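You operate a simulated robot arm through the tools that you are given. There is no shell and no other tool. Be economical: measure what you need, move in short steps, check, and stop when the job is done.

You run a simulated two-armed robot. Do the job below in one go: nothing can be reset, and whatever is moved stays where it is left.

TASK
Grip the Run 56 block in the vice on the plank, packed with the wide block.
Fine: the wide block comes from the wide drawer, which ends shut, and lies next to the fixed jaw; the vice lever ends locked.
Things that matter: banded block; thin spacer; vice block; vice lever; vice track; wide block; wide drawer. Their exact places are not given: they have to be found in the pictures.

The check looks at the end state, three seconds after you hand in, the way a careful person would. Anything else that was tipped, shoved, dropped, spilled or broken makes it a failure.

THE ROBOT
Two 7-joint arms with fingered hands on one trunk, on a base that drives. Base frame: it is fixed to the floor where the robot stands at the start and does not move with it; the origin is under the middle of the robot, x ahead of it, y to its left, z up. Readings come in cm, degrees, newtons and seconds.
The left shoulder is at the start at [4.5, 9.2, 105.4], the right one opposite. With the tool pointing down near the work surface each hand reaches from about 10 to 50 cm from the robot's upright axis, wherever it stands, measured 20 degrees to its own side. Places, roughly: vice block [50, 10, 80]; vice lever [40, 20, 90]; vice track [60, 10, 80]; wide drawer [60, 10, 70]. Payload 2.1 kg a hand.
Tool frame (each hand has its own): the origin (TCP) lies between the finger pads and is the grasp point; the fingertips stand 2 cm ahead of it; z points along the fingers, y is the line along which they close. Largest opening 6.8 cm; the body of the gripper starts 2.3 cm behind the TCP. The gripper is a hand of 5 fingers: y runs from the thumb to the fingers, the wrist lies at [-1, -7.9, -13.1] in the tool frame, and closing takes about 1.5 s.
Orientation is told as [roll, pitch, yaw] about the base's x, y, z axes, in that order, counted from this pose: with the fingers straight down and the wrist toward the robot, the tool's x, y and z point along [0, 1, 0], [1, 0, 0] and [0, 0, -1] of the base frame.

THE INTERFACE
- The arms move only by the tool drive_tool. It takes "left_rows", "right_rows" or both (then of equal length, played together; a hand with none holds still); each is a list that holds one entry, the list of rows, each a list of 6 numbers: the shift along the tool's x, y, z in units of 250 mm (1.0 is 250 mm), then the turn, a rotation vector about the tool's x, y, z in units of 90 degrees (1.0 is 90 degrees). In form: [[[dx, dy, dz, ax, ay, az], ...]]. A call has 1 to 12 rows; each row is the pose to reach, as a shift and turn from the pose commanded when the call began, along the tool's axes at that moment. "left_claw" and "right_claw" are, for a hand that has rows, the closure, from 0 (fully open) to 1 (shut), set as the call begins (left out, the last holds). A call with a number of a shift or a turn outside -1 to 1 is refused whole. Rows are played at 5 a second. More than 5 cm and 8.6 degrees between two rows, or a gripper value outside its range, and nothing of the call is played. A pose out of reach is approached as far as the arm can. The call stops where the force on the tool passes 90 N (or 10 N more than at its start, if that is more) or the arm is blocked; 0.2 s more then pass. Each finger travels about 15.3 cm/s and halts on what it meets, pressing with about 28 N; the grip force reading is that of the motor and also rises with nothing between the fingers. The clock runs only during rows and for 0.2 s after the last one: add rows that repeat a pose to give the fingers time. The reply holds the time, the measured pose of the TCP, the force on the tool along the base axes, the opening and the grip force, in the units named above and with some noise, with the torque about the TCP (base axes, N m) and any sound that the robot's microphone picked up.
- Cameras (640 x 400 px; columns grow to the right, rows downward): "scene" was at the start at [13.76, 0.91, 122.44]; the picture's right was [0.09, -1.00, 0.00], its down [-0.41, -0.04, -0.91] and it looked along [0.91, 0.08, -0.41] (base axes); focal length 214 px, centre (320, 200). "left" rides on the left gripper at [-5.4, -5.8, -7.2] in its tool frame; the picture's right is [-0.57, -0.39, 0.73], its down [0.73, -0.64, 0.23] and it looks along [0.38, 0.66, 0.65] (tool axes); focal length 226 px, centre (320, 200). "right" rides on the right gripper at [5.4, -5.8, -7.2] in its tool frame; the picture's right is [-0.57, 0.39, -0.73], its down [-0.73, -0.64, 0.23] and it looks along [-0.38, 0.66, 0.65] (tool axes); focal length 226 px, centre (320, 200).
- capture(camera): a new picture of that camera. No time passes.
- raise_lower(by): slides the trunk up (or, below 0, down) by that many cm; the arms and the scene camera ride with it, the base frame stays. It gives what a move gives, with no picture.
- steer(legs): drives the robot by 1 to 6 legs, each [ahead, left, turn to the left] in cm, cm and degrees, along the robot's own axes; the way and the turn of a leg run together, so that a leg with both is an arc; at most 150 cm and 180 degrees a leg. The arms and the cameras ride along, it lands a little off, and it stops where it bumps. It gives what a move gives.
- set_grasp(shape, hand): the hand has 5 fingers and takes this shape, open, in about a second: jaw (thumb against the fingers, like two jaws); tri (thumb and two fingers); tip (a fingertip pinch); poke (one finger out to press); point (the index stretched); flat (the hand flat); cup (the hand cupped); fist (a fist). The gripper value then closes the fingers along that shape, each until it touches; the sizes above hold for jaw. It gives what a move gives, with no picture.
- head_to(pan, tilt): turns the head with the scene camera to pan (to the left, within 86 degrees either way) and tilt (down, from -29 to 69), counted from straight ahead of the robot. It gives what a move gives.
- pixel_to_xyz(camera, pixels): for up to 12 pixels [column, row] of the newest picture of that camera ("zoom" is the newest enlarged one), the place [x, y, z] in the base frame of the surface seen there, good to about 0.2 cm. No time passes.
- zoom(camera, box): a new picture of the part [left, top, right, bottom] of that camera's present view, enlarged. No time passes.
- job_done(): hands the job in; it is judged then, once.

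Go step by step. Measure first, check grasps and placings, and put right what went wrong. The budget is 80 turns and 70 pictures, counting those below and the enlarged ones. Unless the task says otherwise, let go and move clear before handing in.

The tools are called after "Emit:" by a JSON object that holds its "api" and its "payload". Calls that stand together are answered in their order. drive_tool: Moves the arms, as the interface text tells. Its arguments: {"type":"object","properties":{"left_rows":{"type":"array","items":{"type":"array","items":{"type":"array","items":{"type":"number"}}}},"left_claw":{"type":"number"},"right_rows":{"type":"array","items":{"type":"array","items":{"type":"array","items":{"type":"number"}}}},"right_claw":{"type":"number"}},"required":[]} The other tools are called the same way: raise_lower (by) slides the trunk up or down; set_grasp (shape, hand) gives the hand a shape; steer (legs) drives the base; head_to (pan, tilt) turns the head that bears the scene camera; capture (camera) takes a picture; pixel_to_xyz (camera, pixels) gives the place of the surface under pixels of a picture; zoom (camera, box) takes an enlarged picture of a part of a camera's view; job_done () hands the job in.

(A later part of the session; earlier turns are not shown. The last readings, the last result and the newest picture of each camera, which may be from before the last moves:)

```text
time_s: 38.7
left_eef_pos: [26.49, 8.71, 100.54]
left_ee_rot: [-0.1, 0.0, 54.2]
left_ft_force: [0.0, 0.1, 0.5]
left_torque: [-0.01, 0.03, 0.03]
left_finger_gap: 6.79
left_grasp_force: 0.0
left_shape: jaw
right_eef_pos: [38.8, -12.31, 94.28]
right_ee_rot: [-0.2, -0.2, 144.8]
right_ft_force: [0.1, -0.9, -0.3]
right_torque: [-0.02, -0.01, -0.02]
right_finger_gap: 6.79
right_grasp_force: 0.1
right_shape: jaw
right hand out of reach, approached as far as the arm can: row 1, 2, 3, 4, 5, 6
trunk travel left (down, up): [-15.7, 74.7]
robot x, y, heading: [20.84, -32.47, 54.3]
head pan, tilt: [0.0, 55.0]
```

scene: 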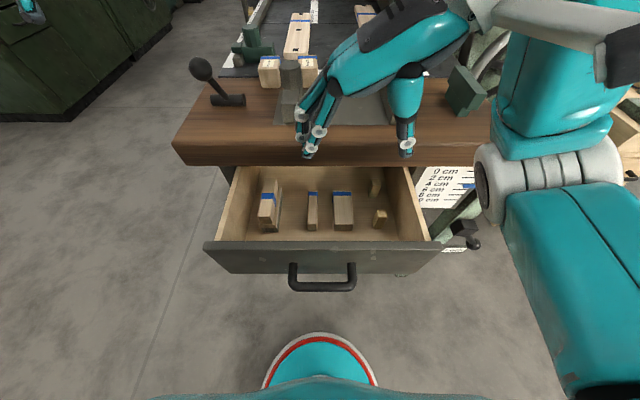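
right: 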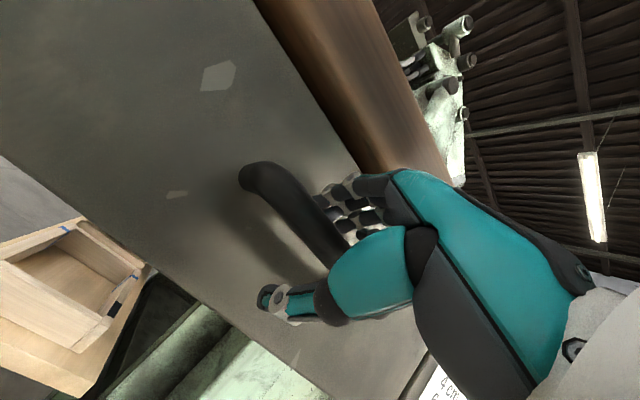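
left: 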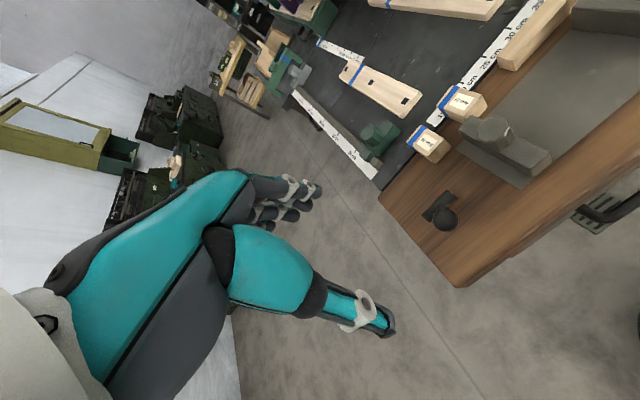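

The right wrist can't turn that far. Mirror plan: turn the base to heading ~9° so that the left hand needs only −45° relative yaw. First return the right hand to neutral.

Emit:
{"api": "drive_tool", "payload": {"right_rows": [[[-0.02, -0.03, -0.01, 0, 0, 0.09], [-0.04, -0.06, -0.02, 0, 0, 0.18], [-0.06, -0.09, -0.03, 0, 0, 0.27], [-0.08, -0.12, -0.04, 0, 0, 0.36], [-0.1, -0.15, -0.05, 0, 0, 0.45], [-0.12, -0.18, -0.06, 0, 0, 0.54], [-0.14, -0.21, -0.07, 0, 0, 0.63], [-0.16, -0.24, -0.08, 0, 0, 0.72], [-0.18, -0.27, -0.1, 0, 0, 0.81], [-0.2, -0.3, -0.12, 0, 0, 0.9], [-0.2, -0.32, -0.14, 0, 0, 0.99]]]}}

Emit:
{"api": "steer", "payload": {"legs": [[5.6, 14.3, 0], [0, 0, -45.2]]}}

Emit:
{"api": "head_to", "payload": {"pan": 15, "tilt": 55}}

Emit:
{"api": "capture", "payload": {"camera": "scene"}}

```text
time_s: 41.1
left_eef_pos: [26.51, 8.8, 100.57]
left_ee_rot: [-0.1, 0.0, 54.3]
left_ft_force: [-0.4, 0.6, -0.6]
left_torque: [0.03, -0.02, 0.03]
left_finger_gap: 6.77
left_grasp_force: 0.0
left_shape: jaw
right_eef_pos: [48.0, -13.01, 97.97]
right_ee_rot: [0.0, 0.0, 55.6]
right_ft_force: [-0.2, -0.3, 0.9]
right_torque: [-0.01, 0.0, -0.01]
right_finger_gap: 6.77
right_grasp_force: 0.1
right_shape: jaw
trunk travel left (down, up): [-15.7, 74.7]
robot x, y, heading: [21.0, -32.2, 54.2]
head pan, tilt: [0.0, 55.0]
```

```text
time_s: 44.6
left_eef_pos: [45.71, 5.24, 100.56]
left_ee_rot: [0.0, 0.1, 8.9]
left_ft_force: [-0.3, 0.3, 0.5]
left_torque: [0.02, 0.04, 0.01]
left_finger_gap: 6.76
left_grasp_force: 0.0
left_shape: jaw
right_eef_pos: [45.45, -25.22, 97.87]
right_ee_rot: [0.2, -0.1, 10.4]
right_ft_force: [-0.8, -0.4, -0.8]
right_torque: [0.02, 0.02, 0.02]
right_finger_gap: 6.79
right_grasp_force: 0.1
right_shape: jaw
trunk travel left (down, up): [-15.7, 74.7]
robot x, y, heading: [12.31, -19.66, 9.0]
head pan, tilt: [0.0, 55.0]
```

```text
time_s: 45.4
left_eef_pos: [45.68, 5.3, 100.61]
left_ee_rot: [-0.1, -0.1, 8.9]
left_ft_force: [-0.2, -0.7, -1.0]
left_torque: [-0.04, 0.04, -0.04]
left_finger_gap: 6.78
left_grasp_force: 0.2
left_shape: jaw
right_eef_pos: [45.39, -25.23, 97.86]
right_ee_rot: [0.1, -0.1, 10.4]
right_ft_force: [-1.2, 0.2, 0.6]
right_torque: [0.0, 0.0, -0.02]
right_finger_gap: 6.8
right_grasp_force: 0.2
right_shape: jaw
trunk travel left (down, up): [-15.7, 74.7]
robot x, y, heading: [12.31, -19.66, 8.7]
head pan, tilt: [15.0, 55.0]
```

```text
42 pictures are left
```

scene: 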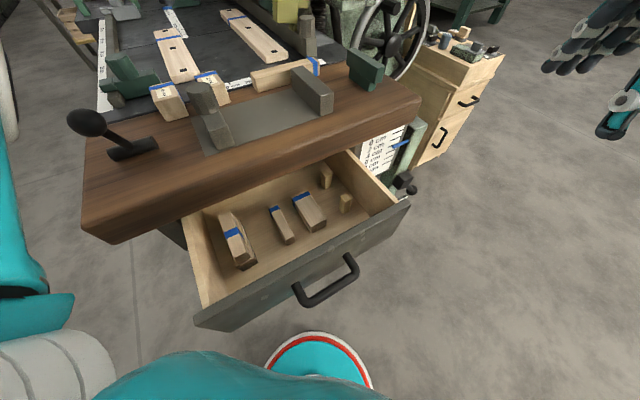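

Good clear view; the wide block at (310,212). Measuring it from here, and rotating the left hand −45°.

Emit:
{"api": "zoom", "payload": {"camera": "scene", "box": [260, 180, 340, 250]}}

Emit:
{"api": "drive_tool", "payload": {"left_rows": [[[0, -0.02, 0.02, 0, 0, 0.09], [0, -0.04, 0.04, 0, 0, 0.18], [0, -0.06, 0.06, 0, 0, 0.27], [0, -0.08, 0.08, 0, 0, 0.36], [0, -0.1, 0.1, 0, 0, 0.45], [0, -0.1, 0.1, 0, 0, 0.5], [0, -0.1, 0.1, 0, 0, 0.5]]], "left_claw": 0}}

```text
5.71 times, centred on (300, 215) of scene
```

zoom: 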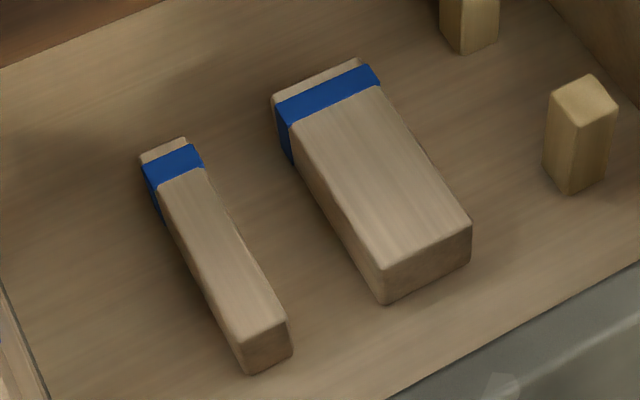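

```text
time_s: 47.0
left_eef_pos: [43.22, 4.84, 98.06]
left_ee_rot: [0.1, 0.0, -36.2]
left_ft_force: [1.0, -0.8, 0.0]
left_torque: [-0.03, 0.01, 0.0]
left_finger_gap: 6.77
left_grasp_force: 0.0
left_shape: jaw
right_eef_pos: [45.41, -25.3, 97.87]
right_ee_rot: [0.0, -0.1, 10.3]
right_ft_force: [-0.2, 0.7, 0.0]
right_torque: [-0.03, 0.0, -0.01]
right_finger_gap: 6.81
right_grasp_force: 0.0
right_shape: jaw
trunk travel left (down, up): [-15.7, 74.7]
robot x, y, heading: [12.51, -19.57, 9.1]
head pan, tilt: [15.0, 55.0]
```

Emit:
{"api": "pixel_to_xyz", "payload": {"camera": "zoom", "pixels": [[275, 97], [360, 62], [385, 268], [468, 224], [340, 180], [425, 150], [380, 165], [300, 160], [425, 275], [235, 335], [285, 318]]}}

Emit:
{"api": "capture", "payload": {"camera": "scene"}}

```text
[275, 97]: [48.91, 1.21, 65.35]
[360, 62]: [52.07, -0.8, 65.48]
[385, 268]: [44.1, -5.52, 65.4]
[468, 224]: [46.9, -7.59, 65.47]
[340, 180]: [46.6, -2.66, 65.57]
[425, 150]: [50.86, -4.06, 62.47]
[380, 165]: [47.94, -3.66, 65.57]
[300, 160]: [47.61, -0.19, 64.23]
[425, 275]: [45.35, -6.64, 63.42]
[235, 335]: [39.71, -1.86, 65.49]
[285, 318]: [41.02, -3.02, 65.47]
```

```text
40 pictures are left
```

scene: 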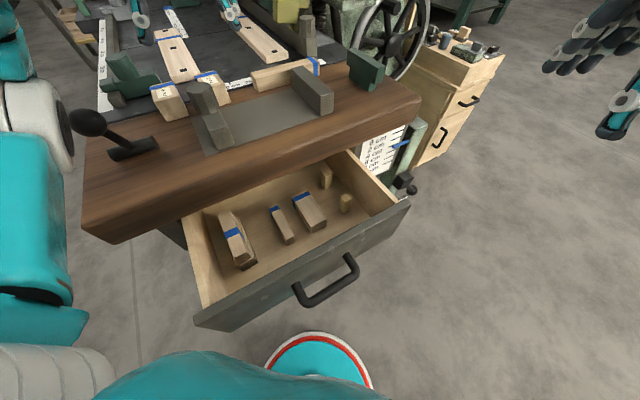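

Block: u 38.8–42.4, v 21.5–30.0, aligned. Moving the left hand above it (u 40.6, v 24.9) and down to z≈80.

Emit:
{"api": "drive_tool", "payload": {"left_rows": [[[-0.06, 0.1, 0, 0, 0, 0], [-0.12, 0.2, 0.03, 0, 0, 0], [-0.18, 0.3, 0.1, 0, 0, 0], [-0.18, 0.344, 0.25, 0, 0, 0], [-0.18, 0.344, 0.42, 0, 0, 0], [-0.18, 0.344, 0.58, 0, 0, 0], [-0.18, 0.344, 0.7, 0, 0, 0], [-0.18, 0.344, 0.7, 0, 0, 0]]], "left_claw": 0}}

Emit:
{"api": "capture", "payload": {"camera": "scene"}}

```text
time_s: 48.9
left_eef_pos: [52.31, -3.22, 81.33]
left_ee_rot: [1.5, -1.9, -40.7]
left_ft_force: [-2.2, -3.6, 1.1]
left_torque: [-0.07, -0.03, -0.02]
left_finger_gap: 6.76
left_grasp_force: 0.0
left_shape: jaw
right_eef_pos: [47.48, -24.77, 97.81]
right_ee_rot: [-2.1, -0.9, 3.8]
right_ft_force: [0.1, 0.7, -0.2]
right_torque: [-0.03, 0.02, 0.03]
right_finger_gap: 6.79
right_grasp_force: 0.1
right_shape: jaw
trunk travel left (down, up): [-15.7, 74.7]
robot x, y, heading: [15.56, -18.05, 2.8]
head pan, tilt: [15.0, 55.0]
stopped in row 8 (right hand): the arm was blocked; the commanded pose is now the measured one
```

```text
39 pictures are left
```

scene: 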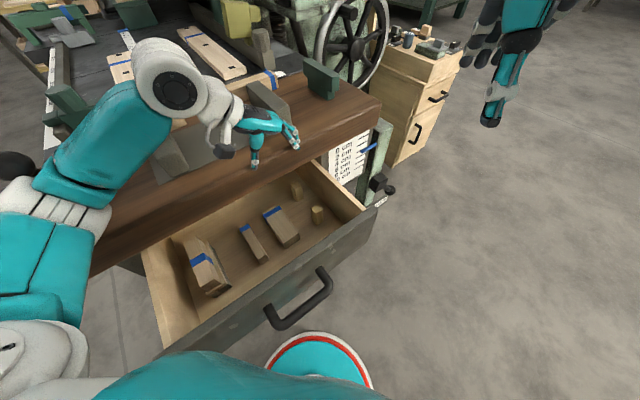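

The left forearm hit the plank and swung my base a little. Lifting the arm straight back up, then checking for damage.

Emit:
{"api": "drive_tool", "payload": {"left_rows": [[[0, 0, -0.1, 0, 0, 0], [0, 0, -0.25, 0, 0, 0], [0, 0, -0.4, 0, 0, 0], [0, 0, -0.55, 0, 0, 0], [0, 0, -0.7, 0, 0, 0]]]}}

Emit:
{"api": "capture", "payload": {"camera": "scene"}}

```text
time_s: 50.1
left_eef_pos: [51.68, -2.17, 98.17]
left_ee_rot: [0.3, -1.8, -40.7]
left_ft_force: [0.2, -0.1, -0.1]
left_torque: [-0.01, -0.01, 0.01]
left_finger_gap: 6.79
left_grasp_force: 0.1
left_shape: jaw
right_eef_pos: [47.69, -23.56, 97.76]
right_ee_rot: [-2.3, -0.5, 4.4]
right_ft_force: [-0.6, 1.0, -0.3]
right_torque: [0.0, -0.01, 0.0]
right_finger_gap: 6.8
right_grasp_force: 0.1
right_shape: jaw
trunk travel left (down, up): [-15.7, 74.7]
robot x, y, heading: [16.09, -17.88, 3.3]
head pan, tilt: [15.0, 55.0]
```

```text
38 pictures are left
```

scene: 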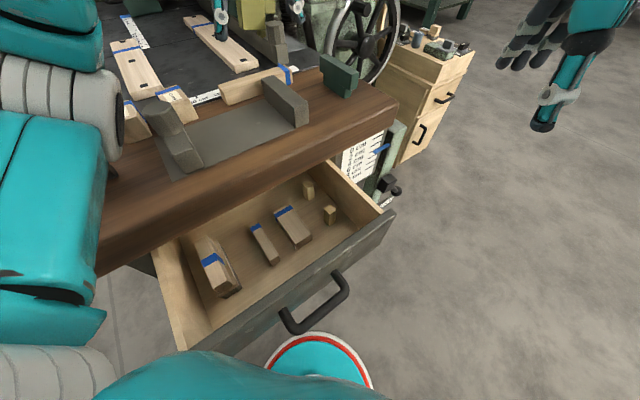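

The robot is still slightly tilted, so the elbow may be leaning on the plank. Raising the trunk.

Emit:
{"api": "raise_lower", "payload": {"by": 14}}

Emit:
{"api": "capture", "payload": {"camera": "scene"}}

```text
time_s: 51.8
left_eef_pos: [51.61, -2.08, 112.09]
left_ee_rot: [0.2, -1.9, -40.6]
left_ft_force: [-0.2, 0.5, 0.7]
left_torque: [0.03, 0.02, -0.02]
left_finger_gap: 6.77
left_grasp_force: 0.1
left_shape: jaw
right_eef_pos: [47.48, -23.52, 111.78]
right_ee_rot: [-2.3, -0.4, 4.6]
right_ft_force: [0.9, 0.3, -0.1]
right_torque: [0.01, 0.0, -0.01]
right_finger_gap: 6.78
right_grasp_force: 0.1
right_shape: jaw
trunk travel left (down, up): [-29.7, 60.7]
robot x, y, heading: [15.48, -17.88, 3.1]
head pan, tilt: [15.0, 55.0]
```

```text
37 pictures are left
```

scene: 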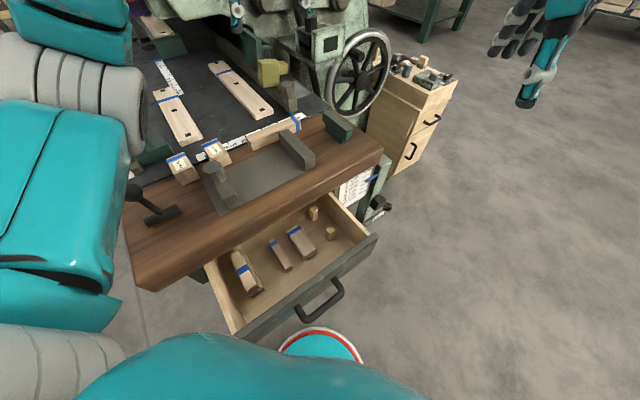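

The scene looks undisturbed. I'll verify some reference points (plank, jaw corners, lever, wide block).

Emit:
{"api": "zoom", "payload": {"camera": "scene", "box": [120, 130, 320, 260]}}

Emit:
{"api": "pixel_to_xyz", "payload": {"camera": "scene", "pixels": [[150, 240], [350, 150], [135, 192], [150, 210], [178, 208], [280, 140], [302, 168], [188, 182], [296, 230], [305, 240], [240, 180]]}}

```text
3.08 times, centred on (220, 195) of scene
```

zoom: 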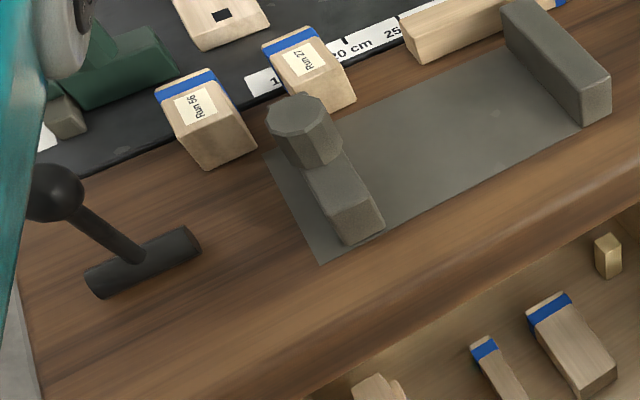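

```text
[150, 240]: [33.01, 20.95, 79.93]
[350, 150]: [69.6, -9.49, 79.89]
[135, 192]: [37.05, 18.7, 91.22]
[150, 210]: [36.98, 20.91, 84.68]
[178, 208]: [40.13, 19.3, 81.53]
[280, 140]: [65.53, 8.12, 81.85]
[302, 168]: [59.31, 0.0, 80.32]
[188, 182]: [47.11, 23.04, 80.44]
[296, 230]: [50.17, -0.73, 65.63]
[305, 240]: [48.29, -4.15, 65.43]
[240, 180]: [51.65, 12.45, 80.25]
```

All is intact except that the lever ball may have been nudged slightly (harmless). Lowering the trunk was what dropped the elbow onto the plank; I'll keep the trunk high, restore the base pose, and retry.

Emit:
{"api": "raise_lower", "payload": {"by": 3}}

Emit:
{"api": "steer", "payload": {"legs": [[-4.1, 0, 6]]}}

Emit:
{"api": "drive_tool", "payload": {"left_rows": [[[0, 0, 0, 0, 0, 0]]]}}

Emit:
{"api": "capture", "payload": {"camera": "scene"}}

```text
time_s: 52.6
left_eef_pos: [51.65, -2.11, 115.14]
left_ee_rot: [0.2, -1.9, -40.6]
left_ft_force: [0.4, 0.7, 0.1]
left_torque: [-0.03, 0.02, -0.04]
left_finger_gap: 6.77
left_grasp_force: 0.0
left_shape: jaw
right_eef_pos: [47.65, -23.44, 114.79]
right_ee_rot: [-2.4, -0.5, 4.5]
right_ft_force: [-0.1, 0.0, 0.2]
right_torque: [0.05, 0.0, 0.0]
right_finger_gap: 6.81
right_grasp_force: 0.1
right_shape: jaw
trunk travel left (down, up): [-32.7, 57.7]
robot x, y, heading: [15.57, -17.96, 3.4]
head pan, tilt: [15.0, 55.0]
```

```text
time_s: 53.5
left_eef_pos: [45.6, 1.29, 115.18]
left_ee_rot: [0.4, -1.9, -34.6]
left_ft_force: [0.4, -0.5, -0.4]
left_torque: [-0.04, 0.0, 0.03]
left_finger_gap: 6.81
left_grasp_force: 0.0
left_shape: jaw
right_eef_pos: [43.84, -20.53, 114.75]
right_ee_rot: [-2.3, -0.5, 10.6]
right_ft_force: [0.2, -0.1, 0.3]
right_torque: [-0.03, 0.01, 0.01]
right_finger_gap: 6.8
right_grasp_force: 0.0
right_shape: jaw
trunk travel left (down, up): [-32.7, 57.7]
robot x, y, heading: [11.28, -18.44, 9.4]
head pan, tilt: [15.0, 55.0]
```

```text
time_s: 53.9
left_eef_pos: [45.64, 1.3, 115.13]
left_ee_rot: [0.3, -1.8, -34.5]
left_ft_force: [0.2, 0.2, -0.5]
left_torque: [0.01, 0.04, -0.03]
left_finger_gap: 6.79
left_grasp_force: 0.1
left_shape: jaw
right_eef_pos: [43.93, -20.52, 114.73]
right_ee_rot: [-2.3, -0.5, 10.6]
right_ft_force: [0.2, -1.1, -0.3]
right_torque: [0.0, -0.03, 0.01]
right_finger_gap: 6.78
right_grasp_force: 0.0
right_shape: jaw
trunk travel left (down, up): [-32.7, 57.7]
robot x, y, heading: [11.25, -18.3, 9.5]
head pan, tilt: [15.0, 55.0]
```

```text
35 pictures are left
```

scene: 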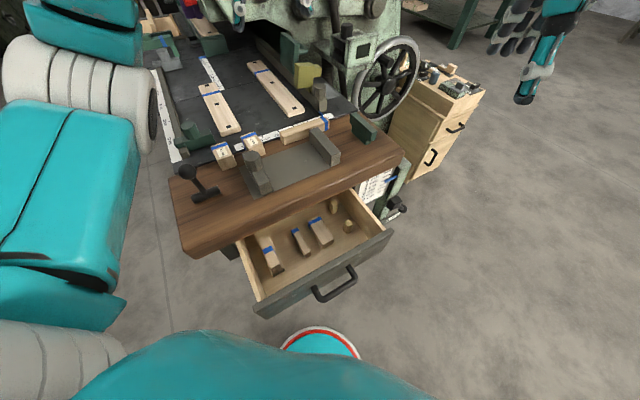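

Now lower the left hand to z≈93 above the block, watching the arm.

Emit:
{"api": "drive_tool", "payload": {"left_rows": [[[-0.06, 0.09, 0.05, 0.0165, -0.011, 0.019], [-0.13, 0.178, 0.12, 0.0165, -0.011, 0.019], [-0.13, 0.178, 0.28, 0.0165, -0.011, 0.019], [-0.13, 0.178, 0.44, 0.0165, -0.011, 0.019], [-0.13, 0.178, 0.6, 0.0165, -0.011, 0.019], [-0.13, 0.178, 0.76, 0.0165, -0.011, 0.019], [-0.13, 0.178, 0.9, 0.0165, -0.011, 0.019], [-0.13, 0.178, 0.9, 0.0165, -0.011, 0.019]]], "left_claw": 0}}

Emit:
{"api": "capture", "payload": {"camera": "scene"}}

```text
time_s: 55.7
left_eef_pos: [48.1, -4.36, 92.71]
left_ee_rot: [-0.8, -0.4, -36.3]
left_ft_force: [0.5, 0.4, 0.4]
left_torque: [-0.01, -0.01, 0.02]
left_finger_gap: 6.84
left_grasp_force: 0.1
left_shape: jaw
right_eef_pos: [43.97, -20.5, 114.81]
right_ee_rot: [-2.2, -0.5, 10.6]
right_ft_force: [1.2, -0.7, -0.8]
right_torque: [0.0, 0.0, -0.01]
right_finger_gap: 6.79
right_grasp_force: 0.0
right_shape: jaw
trunk travel left (down, up): [-32.7, 57.7]
robot x, y, heading: [11.11, -18.16, 9.4]
head pan, tilt: [15.0, 55.0]
```

```text
34 pictures are left
```

scene: 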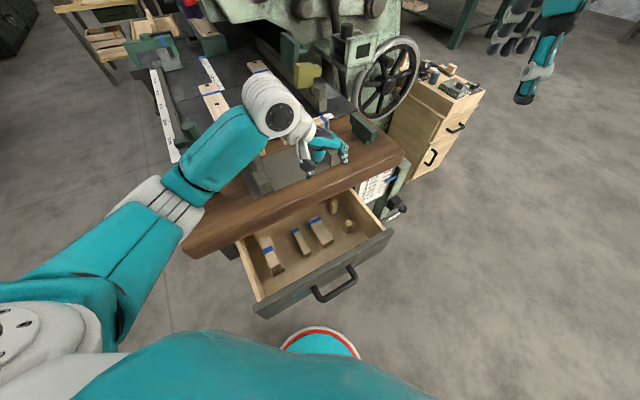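

Emit:
{"api": "pixel_to_xyz", "payload": {"camera": "scene", "pixels": [[210, 150], [180, 195], [165, 185], [150, 210], [265, 105], [250, 130], [225, 165], [300, 125], [330, 145], [110, 240], [60, 280]]}}

```text
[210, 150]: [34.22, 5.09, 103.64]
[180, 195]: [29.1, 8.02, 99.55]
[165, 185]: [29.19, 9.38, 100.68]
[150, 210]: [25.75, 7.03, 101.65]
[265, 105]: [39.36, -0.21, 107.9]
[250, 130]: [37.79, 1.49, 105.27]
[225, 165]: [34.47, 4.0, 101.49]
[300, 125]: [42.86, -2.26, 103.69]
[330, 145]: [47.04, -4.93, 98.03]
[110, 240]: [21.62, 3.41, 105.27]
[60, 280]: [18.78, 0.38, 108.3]
```

Forearm runs parallel to the plank edge, in front of it (v≈23.4 vs 29). I'll shift to v 24.2, and descend to z≈79.

Emit:
{"api": "drive_tool", "payload": {"left_rows": [[[-0.03, -0.032, 0.1, 0, 0, 0], [-0.03, -0.032, 0.2, 0, 0, 0], [-0.03, -0.032, 0.3, 0, 0, 0], [-0.03, -0.032, 0.4, 0, 0, 0], [-0.03, -0.032, 0.5, 0, 0, 0], [-0.03, -0.032, 0.54, 0, 0, 0], [-0.03, -0.032, 0.54, 0, 0, 0]]]}}

Emit:
{"api": "capture", "payload": {"camera": "scene"}}

Emit:
{"api": "pixel_to_xyz", "payload": {"camera": "scene", "pixels": [[180, 205], [165, 195], [210, 170], [240, 140], [265, 125], [150, 215]]}}

```text
time_s: 57.3
left_eef_pos: [47.03, -4.63, 79.3]
left_ee_rot: [-0.7, -0.5, -36.3]
left_ft_force: [-0.5, -0.1, 0.1]
left_torque: [0.0, -0.03, 0.0]
left_finger_gap: 6.81
left_grasp_force: 0.0
left_shape: jaw
right_eef_pos: [43.94, -20.51, 114.82]
right_ee_rot: [-2.3, -0.5, 10.6]
right_ft_force: [-0.4, 0.5, -0.8]
right_torque: [0.02, 0.01, 0.0]
right_finger_gap: 6.83
right_grasp_force: 0.0
right_shape: jaw
trunk travel left (down, up): [-32.7, 57.7]
robot x, y, heading: [11.05, -18.59, 9.6]
head pan, tilt: [15.0, 55.0]
```

```text
33 pictures are left
```

scene: 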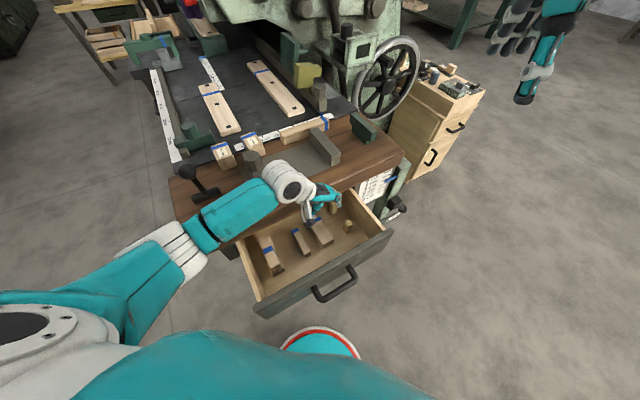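

```text
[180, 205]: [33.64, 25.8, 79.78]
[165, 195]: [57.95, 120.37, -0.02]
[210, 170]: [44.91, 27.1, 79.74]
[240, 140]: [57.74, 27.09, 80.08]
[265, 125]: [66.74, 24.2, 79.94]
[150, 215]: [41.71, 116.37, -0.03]
```

Emit:
{"api": "pixel_to_xyz", "payload": {"camera": "scene", "pixels": [[195, 265], [180, 240], [215, 225], [240, 205], [265, 190], [290, 170], [200, 225]]}}

Emit:
{"api": "zoom", "payload": {"camera": "scene", "box": [170, 150, 370, 300]}}

```text
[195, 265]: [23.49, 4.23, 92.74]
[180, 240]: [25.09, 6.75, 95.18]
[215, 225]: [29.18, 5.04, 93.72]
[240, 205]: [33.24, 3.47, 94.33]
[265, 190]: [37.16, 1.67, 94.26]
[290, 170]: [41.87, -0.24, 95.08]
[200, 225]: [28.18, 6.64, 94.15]
```

```text
2.67 times, centred on (270, 225) of scene
```

zoom: 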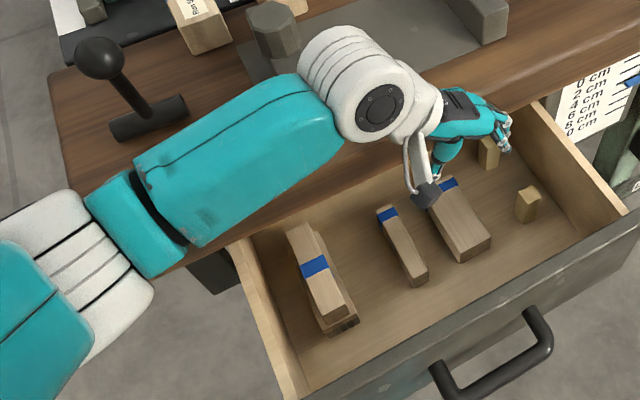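

Clear so far. Descending to z≈65 over the block.

Emit:
{"api": "drive_tool", "payload": {"left_rows": [[[0, 0, 0.1, 0, 0, 0], [0, 0, 0.2, 0, 0, 0], [0, 0, 0.3, 0, 0, 0], [0, 0, 0.4, 0, 0, 0], [0, 0, 0.48, 0, 0, 0], [0, 0, 0.54, 0, 0, 0], [0, 0, 0.575, 0, 0, 0], [0, 0, 0.575, 0, 0, 0]]]}}

Emit:
{"api": "zoom", "payload": {"camera": "scene", "box": [170, 150, 370, 300]}}

```text
time_s: 59.1
left_eef_pos: [46.96, -4.87, 64.99]
left_ee_rot: [-0.7, -0.5, -36.4]
left_ft_force: [-0.3, -0.6, -0.1]
left_torque: [0.01, -0.01, -0.03]
left_finger_gap: 6.8
left_grasp_force: 0.2
left_shape: jaw
right_eef_pos: [43.83, -20.68, 114.69]
right_ee_rot: [-2.3, -0.5, 10.6]
right_ft_force: [0.0, -0.5, 0.7]
right_torque: [0.02, 0.03, -0.03]
right_finger_gap: 6.81
right_grasp_force: 0.0
right_shape: jaw
trunk travel left (down, up): [-32.7, 57.7]
robot x, y, heading: [11.38, -18.32, 9.5]
head pan, tilt: [15.0, 55.0]
```

```text
2.67 times, centred on (270, 225) of scene
```

zoom: 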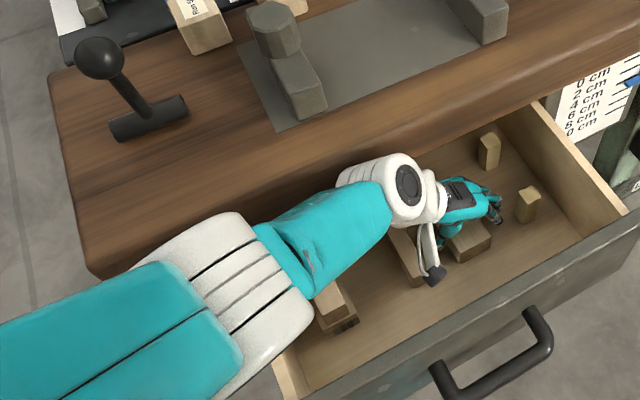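

Reached z 65.0 without contact, straddling the block. Closing.

Emit:
{"api": "drive_tool", "payload": {"left_rows": [[[0, 0, 0, 0, 0, 0], [0, 0, 0, 0, 0, 0], [0, 0, 0, 0, 0, 0], [0, 0, 0, 0, 0, 0], [0, 0, 0, 0, 0, 0], [0, 0, 0, 0, 0, 0], [0, 0, 0, 0, 0, 0]]], "left_claw": 1}}

Emit:
{"api": "drive_tool", "payload": {"left_rows": [[[0, 0, -0.1, 0, 0, 0], [0, 0, -0.2, 0, 0, 0], [0, 0, -0.3, 0, 0, 0], [0, 0, -0.45, 0, 0, 0], [0, 0, -0.6, 0, 0, 0], [0, 0, -0.75, 0, 0, 0], [0, 0, -0.9, 0, 0, 0], [0, 0, -0.98, 0, 0, 0]]]}}

Emit:
{"api": "capture", "payload": {"camera": "scene"}}

```text
time_s: 60.7
left_eef_pos: [46.88, -4.99, 64.83]
left_ee_rot: [-0.7, -0.6, -36.4]
left_ft_force: [0.0, -1.0, -0.2]
left_torque: [0.02, 0.0, -0.01]
left_finger_gap: 3.31
left_grasp_force: 28.1
left_shape: jaw
right_eef_pos: [43.87, -20.47, 114.78]
right_ee_rot: [-2.3, -0.5, 10.7]
right_ft_force: [0.2, -0.4, -0.7]
right_torque: [-0.01, -0.01, 0.02]
right_finger_gap: 6.78
right_grasp_force: 0.1
right_shape: jaw
trunk travel left (down, up): [-32.7, 57.7]
robot x, y, heading: [11.64, -18.46, 9.6]
head pan, tilt: [15.0, 55.0]
```

```text
time_s: 62.5
left_eef_pos: [47.09, -4.47, 89.31]
left_ee_rot: [-0.7, -0.4, -36.2]
left_ft_force: [-1.1, 0.4, -1.7]
left_torque: [-0.02, 0.03, 0.02]
left_finger_gap: 3.19
left_grasp_force: 28.1
left_shape: jaw
right_eef_pos: [44.02, -20.53, 114.84]
right_ee_rot: [-2.4, -0.4, 10.7]
right_ft_force: [0.2, 0.1, -0.1]
right_torque: [0.01, 0.0, 0.02]
right_finger_gap: 6.79
right_grasp_force: 0.0
right_shape: jaw
trunk travel left (down, up): [-32.7, 57.7]
robot x, y, heading: [11.41, -18.44, 9.2]
head pan, tilt: [15.0, 55.0]
```

```text
30 pictures are left
```

scene: 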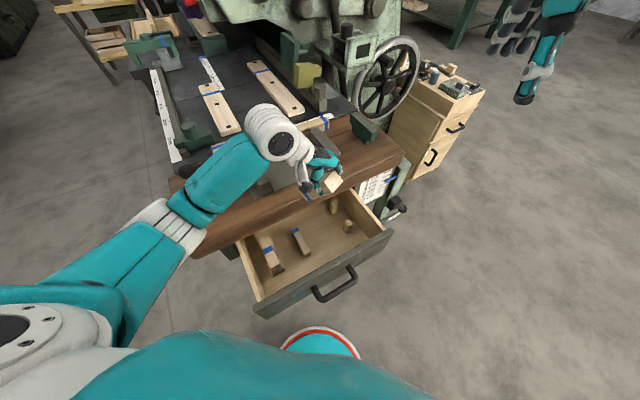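

Block is held (gap 3.2). Next, with the right hand I'll shut the drawer: move the left hand over the vice, and start the right hand down in front of the handle with fingers closed.

Emit:
{"api": "drive_tool", "payload": {"left_rows": [[[0.0, 0, -0.1, 0, 0, 0], [0.05, 0.02, -0.2, 0, 0, 0], [0.13, 0.04, -0.28, 0, 0, 0], [0.21, 0.06, -0.31, 0, 0, 0], [0.3, 0.08, -0.31, 0, 0, 0], [0.38, 0.1, -0.31, 0, 0, 0], [0.432, 0.1, -0.31, 0, 0, 0], [0.432, 0.1, -0.31, 0, 0, 0], [0.432, 0.1, -0.31, 0, 0, 0]]], "right_rows": [[[0.05, -0.12, 0, 0, 0, 0], [0.1, -0.24, 0, 0, 0, 0], [0.157, -0.36, 0.05, 0, 0, 0], [0.157, -0.36, 0.2, 0, 0, 0], [0.157, -0.36, 0.36, 0, 0, 0], [0.157, -0.36, 0.52, 0, 0, 0], [0.157, -0.36, 0.68, 0, 0, 0], [0.157, -0.36, 0.84, 0, 0, 0], [0.157, -0.36, 0.98, 0, 0, 0]]], "right_claw": 1}}

Emit:
{"api": "capture", "payload": {"camera": "scene"}}

```text
time_s: 64.5
left_eef_pos: [55.47, 2.86, 97.1]
left_ee_rot: [-0.7, -0.4, -36.2]
left_ft_force: [0.6, 0.5, -0.7]
left_torque: [-0.01, -0.04, -0.08]
left_finger_gap: 3.19
left_grasp_force: 28.0
left_shape: jaw
right_eef_pos: [36.05, -17.37, 89.22]
right_ee_rot: [-2.4, -0.5, 10.7]
right_ft_force: [-1.0, -0.8, 0.0]
right_torque: [0.0, 0.03, 0.01]
right_finger_gap: 0.0
right_grasp_force: 28.5
right_shape: jaw
right hand out of reach, approached as far as the arm can: row 6, 7, 8, 9
trunk travel left (down, up): [-32.7, 57.7]
robot x, y, heading: [11.1, -18.5, 9.9]
head pan, tilt: [15.0, 55.0]
```

```text
29 pictures are left
```

scene: 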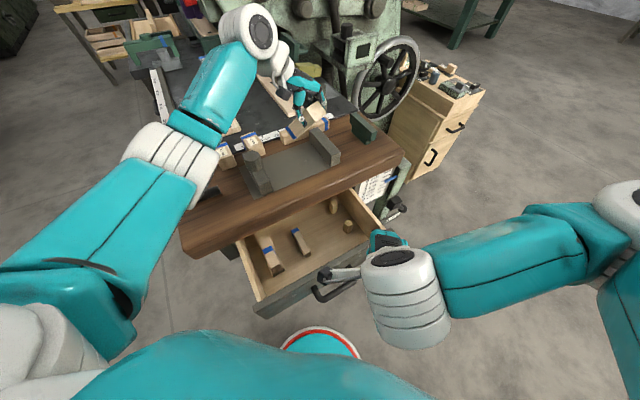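

Too close for the right hand to go low. I'll back up 13 cm so the handle is ~36 cm ahead, then lower the right hand in front of it.

Emit:
{"api": "steer", "payload": {"legs": [[-13, 0, 0]]}}

Emit:
{"api": "drive_tool", "payload": {"right_rows": [[[0, 0.08, 0.05, 0, 0, 0], [0, 0.16, 0.12, 0, 0, 0], [0, 0.24, 0.25, 0, 0, 0], [-0.01, 0.32, 0.4, 0, 0, 0], [-0.02, 0.38, 0.54, 0, 0, 0], [-0.03, 0.42, 0.68, 0, 0, 0], [-0.03, 0.42, 0.82, 0, 0, 0], [-0.03, 0.42, 0.92, 0, 0, 0], [-0.03, 0.42, 0.92, 0, 0, 0]]], "right_claw": 1}}

Emit:
{"api": "capture", "payload": {"camera": "scene"}}

```text
time_s: 65.8
left_eef_pos: [42.85, 0.83, 97.06]
left_ee_rot: [-0.7, -0.5, -36.1]
left_ft_force: [-0.1, -0.3, -0.8]
left_torque: [0.0, 0.02, 0.0]
left_finger_gap: 3.18
left_grasp_force: 27.9
left_shape: jaw
right_eef_pos: [23.52, -19.43, 89.17]
right_ee_rot: [-2.4, -0.5, 10.6]
right_ft_force: [-0.4, 0.3, 0.3]
right_torque: [0.01, 0.03, -0.01]
right_finger_gap: 0.0
right_grasp_force: 27.9
right_shape: jaw
trunk travel left (down, up): [-32.7, 57.7]
robot x, y, heading: [-1.13, -20.52, 9.1]
head pan, tilt: [15.0, 55.0]
```

```text
time_s: 67.8
left_eef_pos: [42.75, 0.77, 97.04]
left_ee_rot: [-0.7, -0.3, -36.2]
left_ft_force: [0.7, -0.1, -0.8]
left_torque: [0.0, -0.01, 0.03]
left_finger_gap: 3.19
left_grasp_force: 27.9
left_shape: jaw
right_eef_pos: [34.2, -19.18, 66.25]
right_ee_rot: [-2.4, -0.4, 10.5]
right_ft_force: [0.0, 0.4, 0.4]
right_torque: [0.0, 0.03, -0.01]
right_finger_gap: 0.0
right_grasp_force: 28.2
right_shape: jaw
trunk travel left (down, up): [-32.7, 57.7]
robot x, y, heading: [-1.14, -20.36, 9.5]
head pan, tilt: [15.0, 55.0]
```

```text
28 pictures are left
```

scene: 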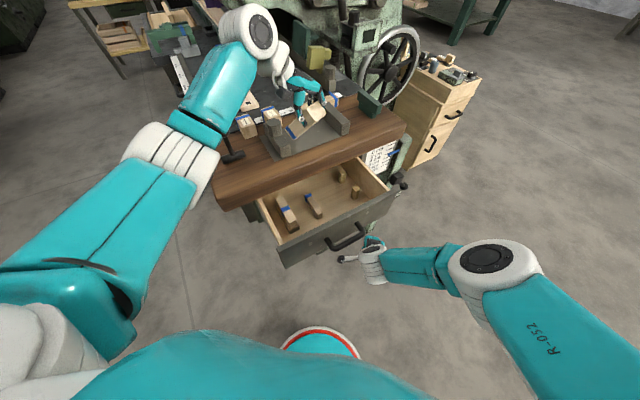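

Right hand is placed 4 cm before the handle. Before driving I'll check the left elbow's clearance to the lever.

Emit:
{"api": "pixel_to_xyz", "payload": {"camera": "scene", "pixels": [[160, 160], [205, 175], [190, 145], [195, 195], [235, 155], [130, 150], [210, 100]]}}

Emit:
{"api": "drive_tool", "payload": {"right_rows": [[[0.05, 0.05, 0, 0, 0, 0], [0.1, 0.1, 0, 0, 0, 0], [0.15, 0.15, 0, 0, 0, 0], [0.2, 0.2, 0, 0, 0, 0], [0.25, 0.25, 0, 0, 0, 0], [0.25, 0.25, 0, 0, 0, 0]]]}}

```text
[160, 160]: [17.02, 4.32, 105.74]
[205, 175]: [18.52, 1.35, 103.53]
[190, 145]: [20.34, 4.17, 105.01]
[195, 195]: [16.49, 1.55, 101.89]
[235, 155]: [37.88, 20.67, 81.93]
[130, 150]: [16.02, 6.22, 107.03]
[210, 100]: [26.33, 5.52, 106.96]
```

```text
time_s: 69.2
left_eef_pos: [42.89, 0.82, 97.03]
left_ee_rot: [-0.6, -0.5, -36.1]
left_ft_force: [0.0, 0.3, -0.5]
left_torque: [-0.02, -0.01, -0.03]
left_finger_gap: 3.21
left_grasp_force: 28.0
left_shape: jaw
right_eef_pos: [38.2, -13.29, 67.45]
right_ee_rot: [-2.4, -0.4, 10.5]
right_ft_force: [-0.1, -0.3, -0.5]
right_torque: [0.01, 0.04, 0.04]
right_finger_gap: 0.01
right_grasp_force: 28.2
right_shape: jaw
right hand out of reach, approached as far as the arm can: row 4, 5, 6
trunk travel left (down, up): [-32.7, 57.7]
robot x, y, heading: [-1.32, -20.89, 9.7]
head pan, tilt: [15.0, 55.0]
```

The elbow is high (z≈100) and clear. The right arm is at its reach limit, so I'll push the rest with the base, moving along the drawer direction.

Emit:
{"api": "steer", "payload": {"legs": [[8.0, 7.7, 0]]}}

Emit:
{"api": "capture", "payload": {"camera": "scene"}}

```text
time_s: 70.4
left_eef_pos: [49.27, 9.81, 96.93]
left_ee_rot: [-0.8, -0.4, -36.2]
left_ft_force: [0.5, 0.1, -1.1]
left_torque: [-0.04, 0.0, 0.01]
left_finger_gap: 3.19
left_grasp_force: 28.1
left_shape: jaw
right_eef_pos: [44.81, -4.33, 67.44]
right_ee_rot: [-2.3, -0.5, 10.6]
right_ft_force: [-0.2, 0.3, -0.1]
right_torque: [0.04, 0.0, -0.02]
right_finger_gap: 0.0
right_grasp_force: 28.6
right_shape: jaw
trunk travel left (down, up): [-32.7, 57.7]
robot x, y, heading: [5.33, -11.55, 9.9]
head pan, tilt: [15.0, 55.0]
```

```text
27 pictures are left
```

scene: 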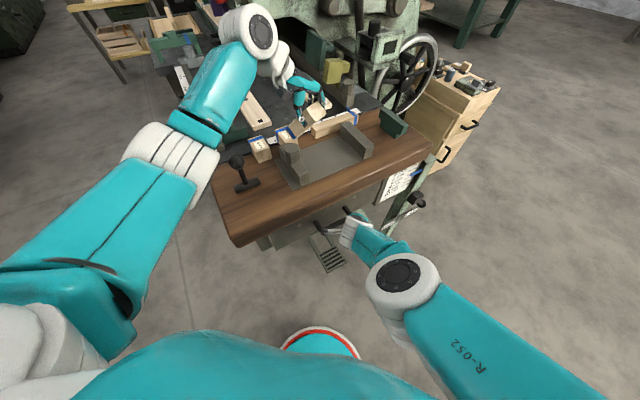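

Nearly shut (TCP v 23.0; full shut ≈24.6). A little more.

Emit:
{"api": "steer", "payload": {"legs": [[1.4, 1.4, 0]]}}

Emit:
{"api": "steer", "payload": {"legs": [[0.7, 0.7, 0]]}}

Emit:
{"api": "zoom", "payload": {"camera": "scene", "box": [210, 180, 410, 290]}}

```text
time_s: 71.2
left_eef_pos: [50.5, 11.23, 97.21]
left_ee_rot: [-0.6, -0.5, -36.3]
left_ft_force: [0.6, -0.6, -0.9]
left_torque: [-0.01, 0.01, 0.02]
left_finger_gap: 3.19
left_grasp_force: 27.8
left_shape: jaw
right_eef_pos: [45.88, -2.94, 67.48]
right_ee_rot: [-2.5, -0.7, 10.4]
right_ft_force: [-14.8, -24.2, 3.1]
right_torque: [-0.15, 0.04, -0.47]
right_finger_gap: 0.0
right_grasp_force: 28.5
right_shape: jaw
trunk travel left (down, up): [-32.7, 57.7]
robot x, y, heading: [6.61, -10.36, 9.5]
head pan, tilt: [15.0, 55.0]
```

```text
time_s: 71.9
left_eef_pos: [50.96, 11.72, 97.25]
left_ee_rot: [-0.4, -0.4, -36.3]
left_ft_force: [-0.3, -0.9, -0.7]
left_torque: [0.01, 0.01, 0.0]
left_finger_gap: 3.19
left_grasp_force: 28.4
left_shape: jaw
right_eef_pos: [46.37, -2.62, 67.55]
right_ee_rot: [-2.7, -0.6, 9.9]
right_ft_force: [-32.1, -50.2, -0.4]
right_torque: [-0.25, 0.19, -0.62]
right_finger_gap: 0.04
right_grasp_force: 27.9
right_shape: jaw
trunk travel left (down, up): [-32.7, 57.7]
robot x, y, heading: [7.06, -8.88, 9.5]
head pan, tilt: [15.0, 55.0]
```

```text
3.20 times, centred on (310, 235) of scene
```

zoom: 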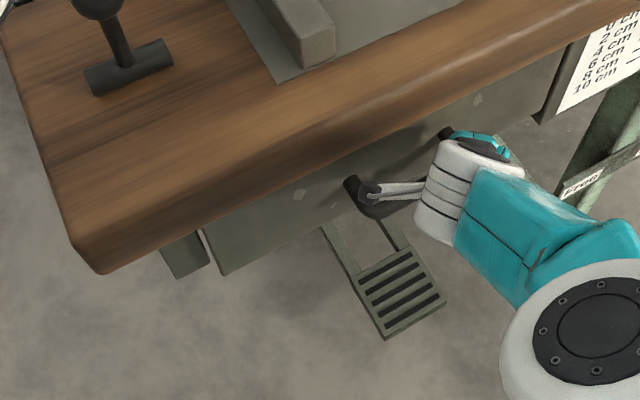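

The drawer is shut against its stop. Retracting the right hand, then moving the base to put the left hand's target in reach.

Emit:
{"api": "drive_tool", "payload": {"right_rows": [[[-0.08, -0.08, 0, 0, 0, 0], [-0.18, -0.2, 0, 0, 0, 0], [-0.25, -0.3, -0.1, 0, 0, 0], [-0.35, -0.35, -0.25, 0, 0, 0], [-0.45, -0.35, -0.42, 0, 0, 0], [-0.5, -0.35, -0.6, 0, 0, 0], [-0.55, -0.3, -0.78, 0, 0, 0], [-0.6, -0.3, -0.96, 0, 0, 0], [-0.65, -0.25, -1.0, 0, 0, 0]]]}}

Emit:
{"api": "steer", "payload": {"legs": [[10.8, -8.4, 0]]}}

Emit:
{"api": "capture", "payload": {"camera": "scene"}}

```text
time_s: 73.9
left_eef_pos: [51.09, 12.08, 97.15]
left_ee_rot: [-0.7, -0.5, -36.3]
left_ft_force: [0.4, -0.2, -0.8]
left_torque: [0.01, -0.02, -0.01]
left_finger_gap: 3.16
left_grasp_force: 28.1
left_shape: jaw
right_eef_pos: [42.86, -18.32, 93.38]
right_ee_rot: [-2.8, -0.4, 10.0]
right_ft_force: [0.8, -0.2, 1.1]
right_torque: [-0.01, 0.02, -0.02]
right_finger_gap: 0.0
right_grasp_force: 27.9
right_shape: jaw
right hand out of reach, approached as far as the arm can: row 1
trunk travel left (down, up): [-32.7, 57.7]
robot x, y, heading: [7.01, -8.84, 9.5]
head pan, tilt: [15.0, 55.0]
```

```text
time_s: 75.2
left_eef_pos: [63.01, 5.5, 97.01]
left_ee_rot: [-0.7, -0.3, -36.3]
left_ft_force: [0.0, -0.3, -0.2]
left_torque: [0.0, -0.02, -0.02]
left_finger_gap: 3.17
left_grasp_force: 28.1
left_shape: jaw
right_eef_pos: [54.87, -24.94, 93.23]
right_ee_rot: [-2.8, -0.4, 10.0]
right_ft_force: [0.2, -1.1, 1.6]
right_torque: [0.01, 0.04, -0.02]
right_finger_gap: 0.0
right_grasp_force: 28.1
right_shape: jaw
trunk travel left (down, up): [-32.7, 57.7]
robot x, y, heading: [19.15, -15.87, 9.2]
head pan, tilt: [15.0, 55.0]
```

```text
25 pictures are left
```

scene: 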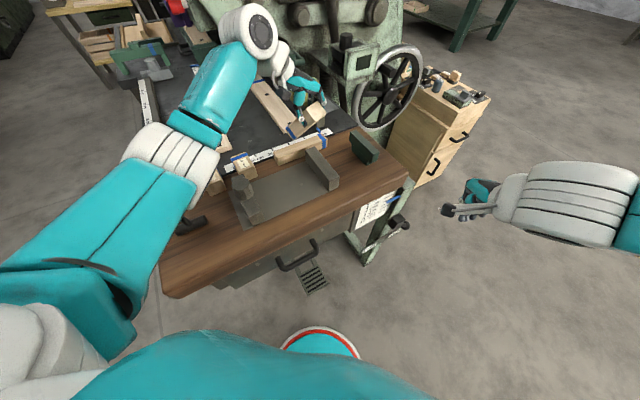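

Drawer is closed. Moving the left hand over the target spot (u 44.6, v 38) and inspecting.

Emit:
{"api": "drive_tool", "payload": {"left_rows": [[[-0.08, -0.06, 0, 0, 0, 0], [-0.148, -0.12, 0.05, 0, 0, 0], [-0.148, -0.12, 0.18, 0, 0, 0], [-0.148, -0.12, 0.3, 0, 0, 0], [-0.148, -0.12, 0.34, 0, 0, 0], [-0.148, -0.12, 0.34, 0, 0, 0]]]}}

Emit:
{"api": "zoom", "payload": {"camera": "scene", "box": [210, 100, 370, 220]}}

Emit:
{"api": "pixel_to_xyz", "payload": {"camera": "zoom", "pixels": [[320, 200], [340, 210], [360, 220], [380, 210], [300, 220], [400, 200], [320, 260], [100, 260]]}}

```text
time_s: 76.6
left_eef_pos: [58.39, 4.19, 88.56]
left_ee_rot: [-0.8, -0.5, -36.3]
left_ft_force: [0.3, 0.2, -0.2]
left_torque: [0.02, 0.01, -0.01]
left_finger_gap: 3.19
left_grasp_force: 28.1
left_shape: jaw
right_eef_pos: [54.95, -24.89, 92.99]
right_ee_rot: [-2.9, -0.4, 10.0]
right_ft_force: [0.7, -0.8, 0.0]
right_torque: [0.03, -0.02, 0.02]
right_finger_gap: 0.02
right_grasp_force: 27.7
right_shape: jaw
trunk travel left (down, up): [-32.7, 57.7]
robot x, y, heading: [18.77, -15.89, 9.5]
head pan, tilt: [15.0, 55.0]
```

```text
3.33 times, centred on (290, 160) of scene
```

zoom: 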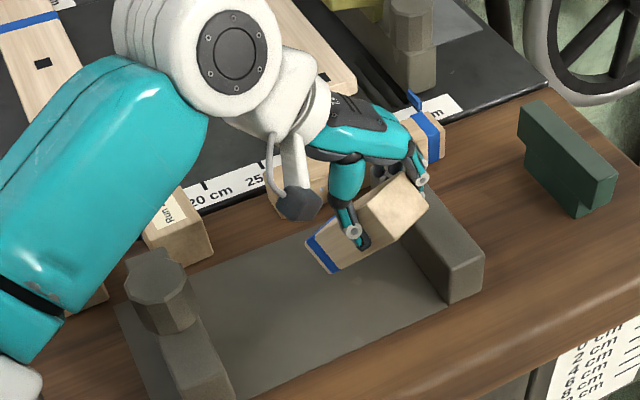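

```text
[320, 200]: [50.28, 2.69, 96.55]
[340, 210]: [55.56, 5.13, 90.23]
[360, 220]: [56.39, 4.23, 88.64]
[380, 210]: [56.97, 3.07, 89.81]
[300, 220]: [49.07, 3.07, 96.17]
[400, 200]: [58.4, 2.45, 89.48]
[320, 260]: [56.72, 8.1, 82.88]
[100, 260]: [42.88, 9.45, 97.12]
```

The block has pivoted in the fingers (tape end down). It pivots easily, so lowering onto the plate should swing it flat again; going slowly.

Emit:
{"api": "drive_tool", "payload": {"left_rows": [[[0, 0, 0.03, 0, 0, 0], [0, 0, 0.06, 0, 0, 0], [0, 0, 0.09, 0, 0, 0], [0, 0, 0.12, 0, 0, 0], [0, 0, 0.15, 0, 0, 0], [0, 0, 0.18, 0, 0, 0], [0, 0, 0.2, 0, 0, 0], [0, 0, 0.22, 0, 0, 0], [0, 0, 0.236, 0, 0, 0], [0, 0, 0.236, 0, 0, 0]]]}}

Emit:
{"api": "zoom", "payload": {"camera": "scene", "box": [210, 100, 370, 220]}}

```text
time_s: 78.8
left_eef_pos: [57.95, 4.2, 82.44]
left_ee_rot: [-1.0, 0.1, -36.4]
left_ft_force: [-29.8, 16.3, 20.2]
left_torque: [-0.25, -0.76, 0.17]
left_finger_gap: 2.83
left_grasp_force: 27.7
left_shape: jaw
right_eef_pos: [54.68, -24.81, 93.19]
right_ee_rot: [-2.8, -0.5, 10.0]
right_ft_force: [-0.4, -0.5, -0.7]
right_torque: [0.0, 0.01, 0.0]
right_finger_gap: 0.0
right_grasp_force: 27.9
right_shape: jaw
trunk travel left (down, up): [-32.7, 57.7]
robot x, y, heading: [19.37, -15.77, 9.4]
head pan, tilt: [15.0, 55.0]
```

```text
3.33 times, centred on (290, 160) of scene
```

zoom: 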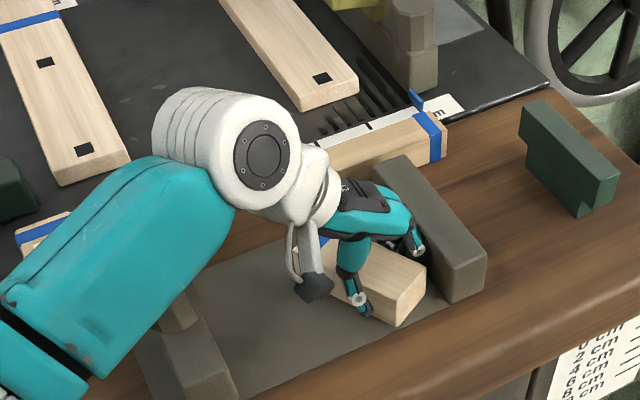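

Block lies flat again; the outer finger is pressing on the fixed jaw (34 N). I'll shift back 0.8 cm, open part-way, and lift.

Emit:
{"api": "drive_tool", "payload": {"left_rows": [[[0, -0.02, 0, 0, 0, 0], [0, -0.034, 0, 0, 0, 0], [0, -0.034, 0, 0, 0, 0]]]}}

Emit:
{"api": "drive_tool", "payload": {"left_rows": [[[0, 0, 0, 0, 0, 0], [0, 0, 0, 0, 0, 0], [0, 0, 0, 0, 0, 0], [0, 0, 0, 0, 0, 0]]], "left_claw": 0.36}}

Emit:
{"api": "drive_tool", "payload": {"left_rows": [[[0, 0, -0.04, 0, 0, 0], [0, 0, -0.1, 0, 0, 0], [0, 0, -0.2, 0, 0, 0], [0, 0, -0.35, 0, 0, 0], [0, 0, -0.5, 0, 0, 0], [0, 0, -0.6, 0, 0, 0]]]}}

Emit:
{"api": "zoom", "payload": {"camera": "scene", "box": [210, 100, 370, 220]}}

```text
time_s: 79.6
left_eef_pos: [57.84, 4.59, 82.72]
left_ee_rot: [-0.7, -0.4, -36.4]
left_ft_force: [-1.0, -1.0, 0.9]
left_torque: [0.06, -0.03, -0.01]
left_finger_gap: 3.14
left_grasp_force: 28.1
left_shape: jaw
right_eef_pos: [54.96, -24.9, 93.11]
right_ee_rot: [-2.9, -0.5, 10.0]
right_ft_force: [1.4, 0.2, 0.1]
right_torque: [0.04, -0.01, 0.02]
right_finger_gap: 0.0
right_grasp_force: 28.2
right_shape: jaw
trunk travel left (down, up): [-32.7, 57.7]
robot x, y, heading: [19.28, -16.08, 9.5]
head pan, tilt: [15.0, 55.0]
```

```text
time_s: 80.6
left_eef_pos: [57.72, 4.71, 82.61]
left_ee_rot: [-0.7, -0.4, -36.3]
left_ft_force: [-3.8, 4.4, -1.9]
left_torque: [-0.02, 0.03, 0.09]
left_finger_gap: 4.08
left_grasp_force: 0.1
left_shape: jaw
right_eef_pos: [54.82, -24.83, 93.16]
right_ee_rot: [-3.0, -0.4, 10.0]
right_ft_force: [0.7, -0.3, 0.3]
right_torque: [0.03, 0.0, 0.01]
right_finger_gap: 0.02
right_grasp_force: 28.0
right_shape: jaw
trunk travel left (down, up): [-32.7, 57.7]
robot x, y, heading: [19.12, -15.43, 9.5]
head pan, tilt: [15.0, 55.0]
```

```text
time_s: 82.0
left_eef_pos: [57.83, 4.84, 97.81]
left_ee_rot: [-0.7, -0.4, -36.3]
left_ft_force: [-0.1, 0.5, 0.1]
left_torque: [0.04, 0.01, 0.0]
left_finger_gap: 4.34
left_grasp_force: 0.0
left_shape: jaw
right_eef_pos: [54.9, -24.9, 93.23]
right_ee_rot: [-2.9, -0.3, 10.0]
right_ft_force: [0.2, 0.6, 0.4]
right_torque: [0.02, 0.0, 0.0]
right_finger_gap: 0.0
right_grasp_force: 28.1
right_shape: jaw
trunk travel left (down, up): [-32.7, 57.7]
robot x, y, heading: [19.21, -15.44, 9.6]
head pan, tilt: [15.0, 55.0]
```

```text
3.33 times, centred on (290, 160) of scene
```

zoom: 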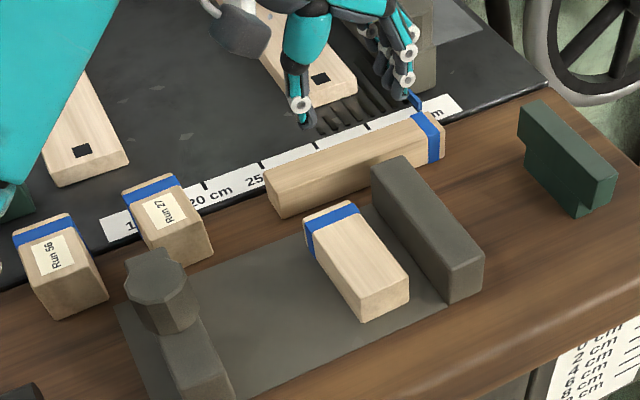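

Placed well. Measuring the wide block, the movable jaw and Run 56.

Emit:
{"api": "pixel_to_xyz", "payload": {"camera": "zoom", "pixels": [[308, 222], [352, 205], [365, 297], [405, 278], [380, 168], [450, 262], [15, 243], [60, 218], [103, 283], [55, 310], [195, 322], [225, 355]]}}

```text
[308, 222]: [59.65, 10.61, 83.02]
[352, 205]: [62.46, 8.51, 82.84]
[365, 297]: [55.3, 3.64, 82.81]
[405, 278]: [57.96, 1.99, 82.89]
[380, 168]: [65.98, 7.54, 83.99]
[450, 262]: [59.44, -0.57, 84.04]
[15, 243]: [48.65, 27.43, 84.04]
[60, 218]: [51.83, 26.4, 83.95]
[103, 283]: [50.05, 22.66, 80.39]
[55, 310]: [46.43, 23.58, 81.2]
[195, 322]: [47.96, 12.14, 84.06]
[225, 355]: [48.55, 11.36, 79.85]
```

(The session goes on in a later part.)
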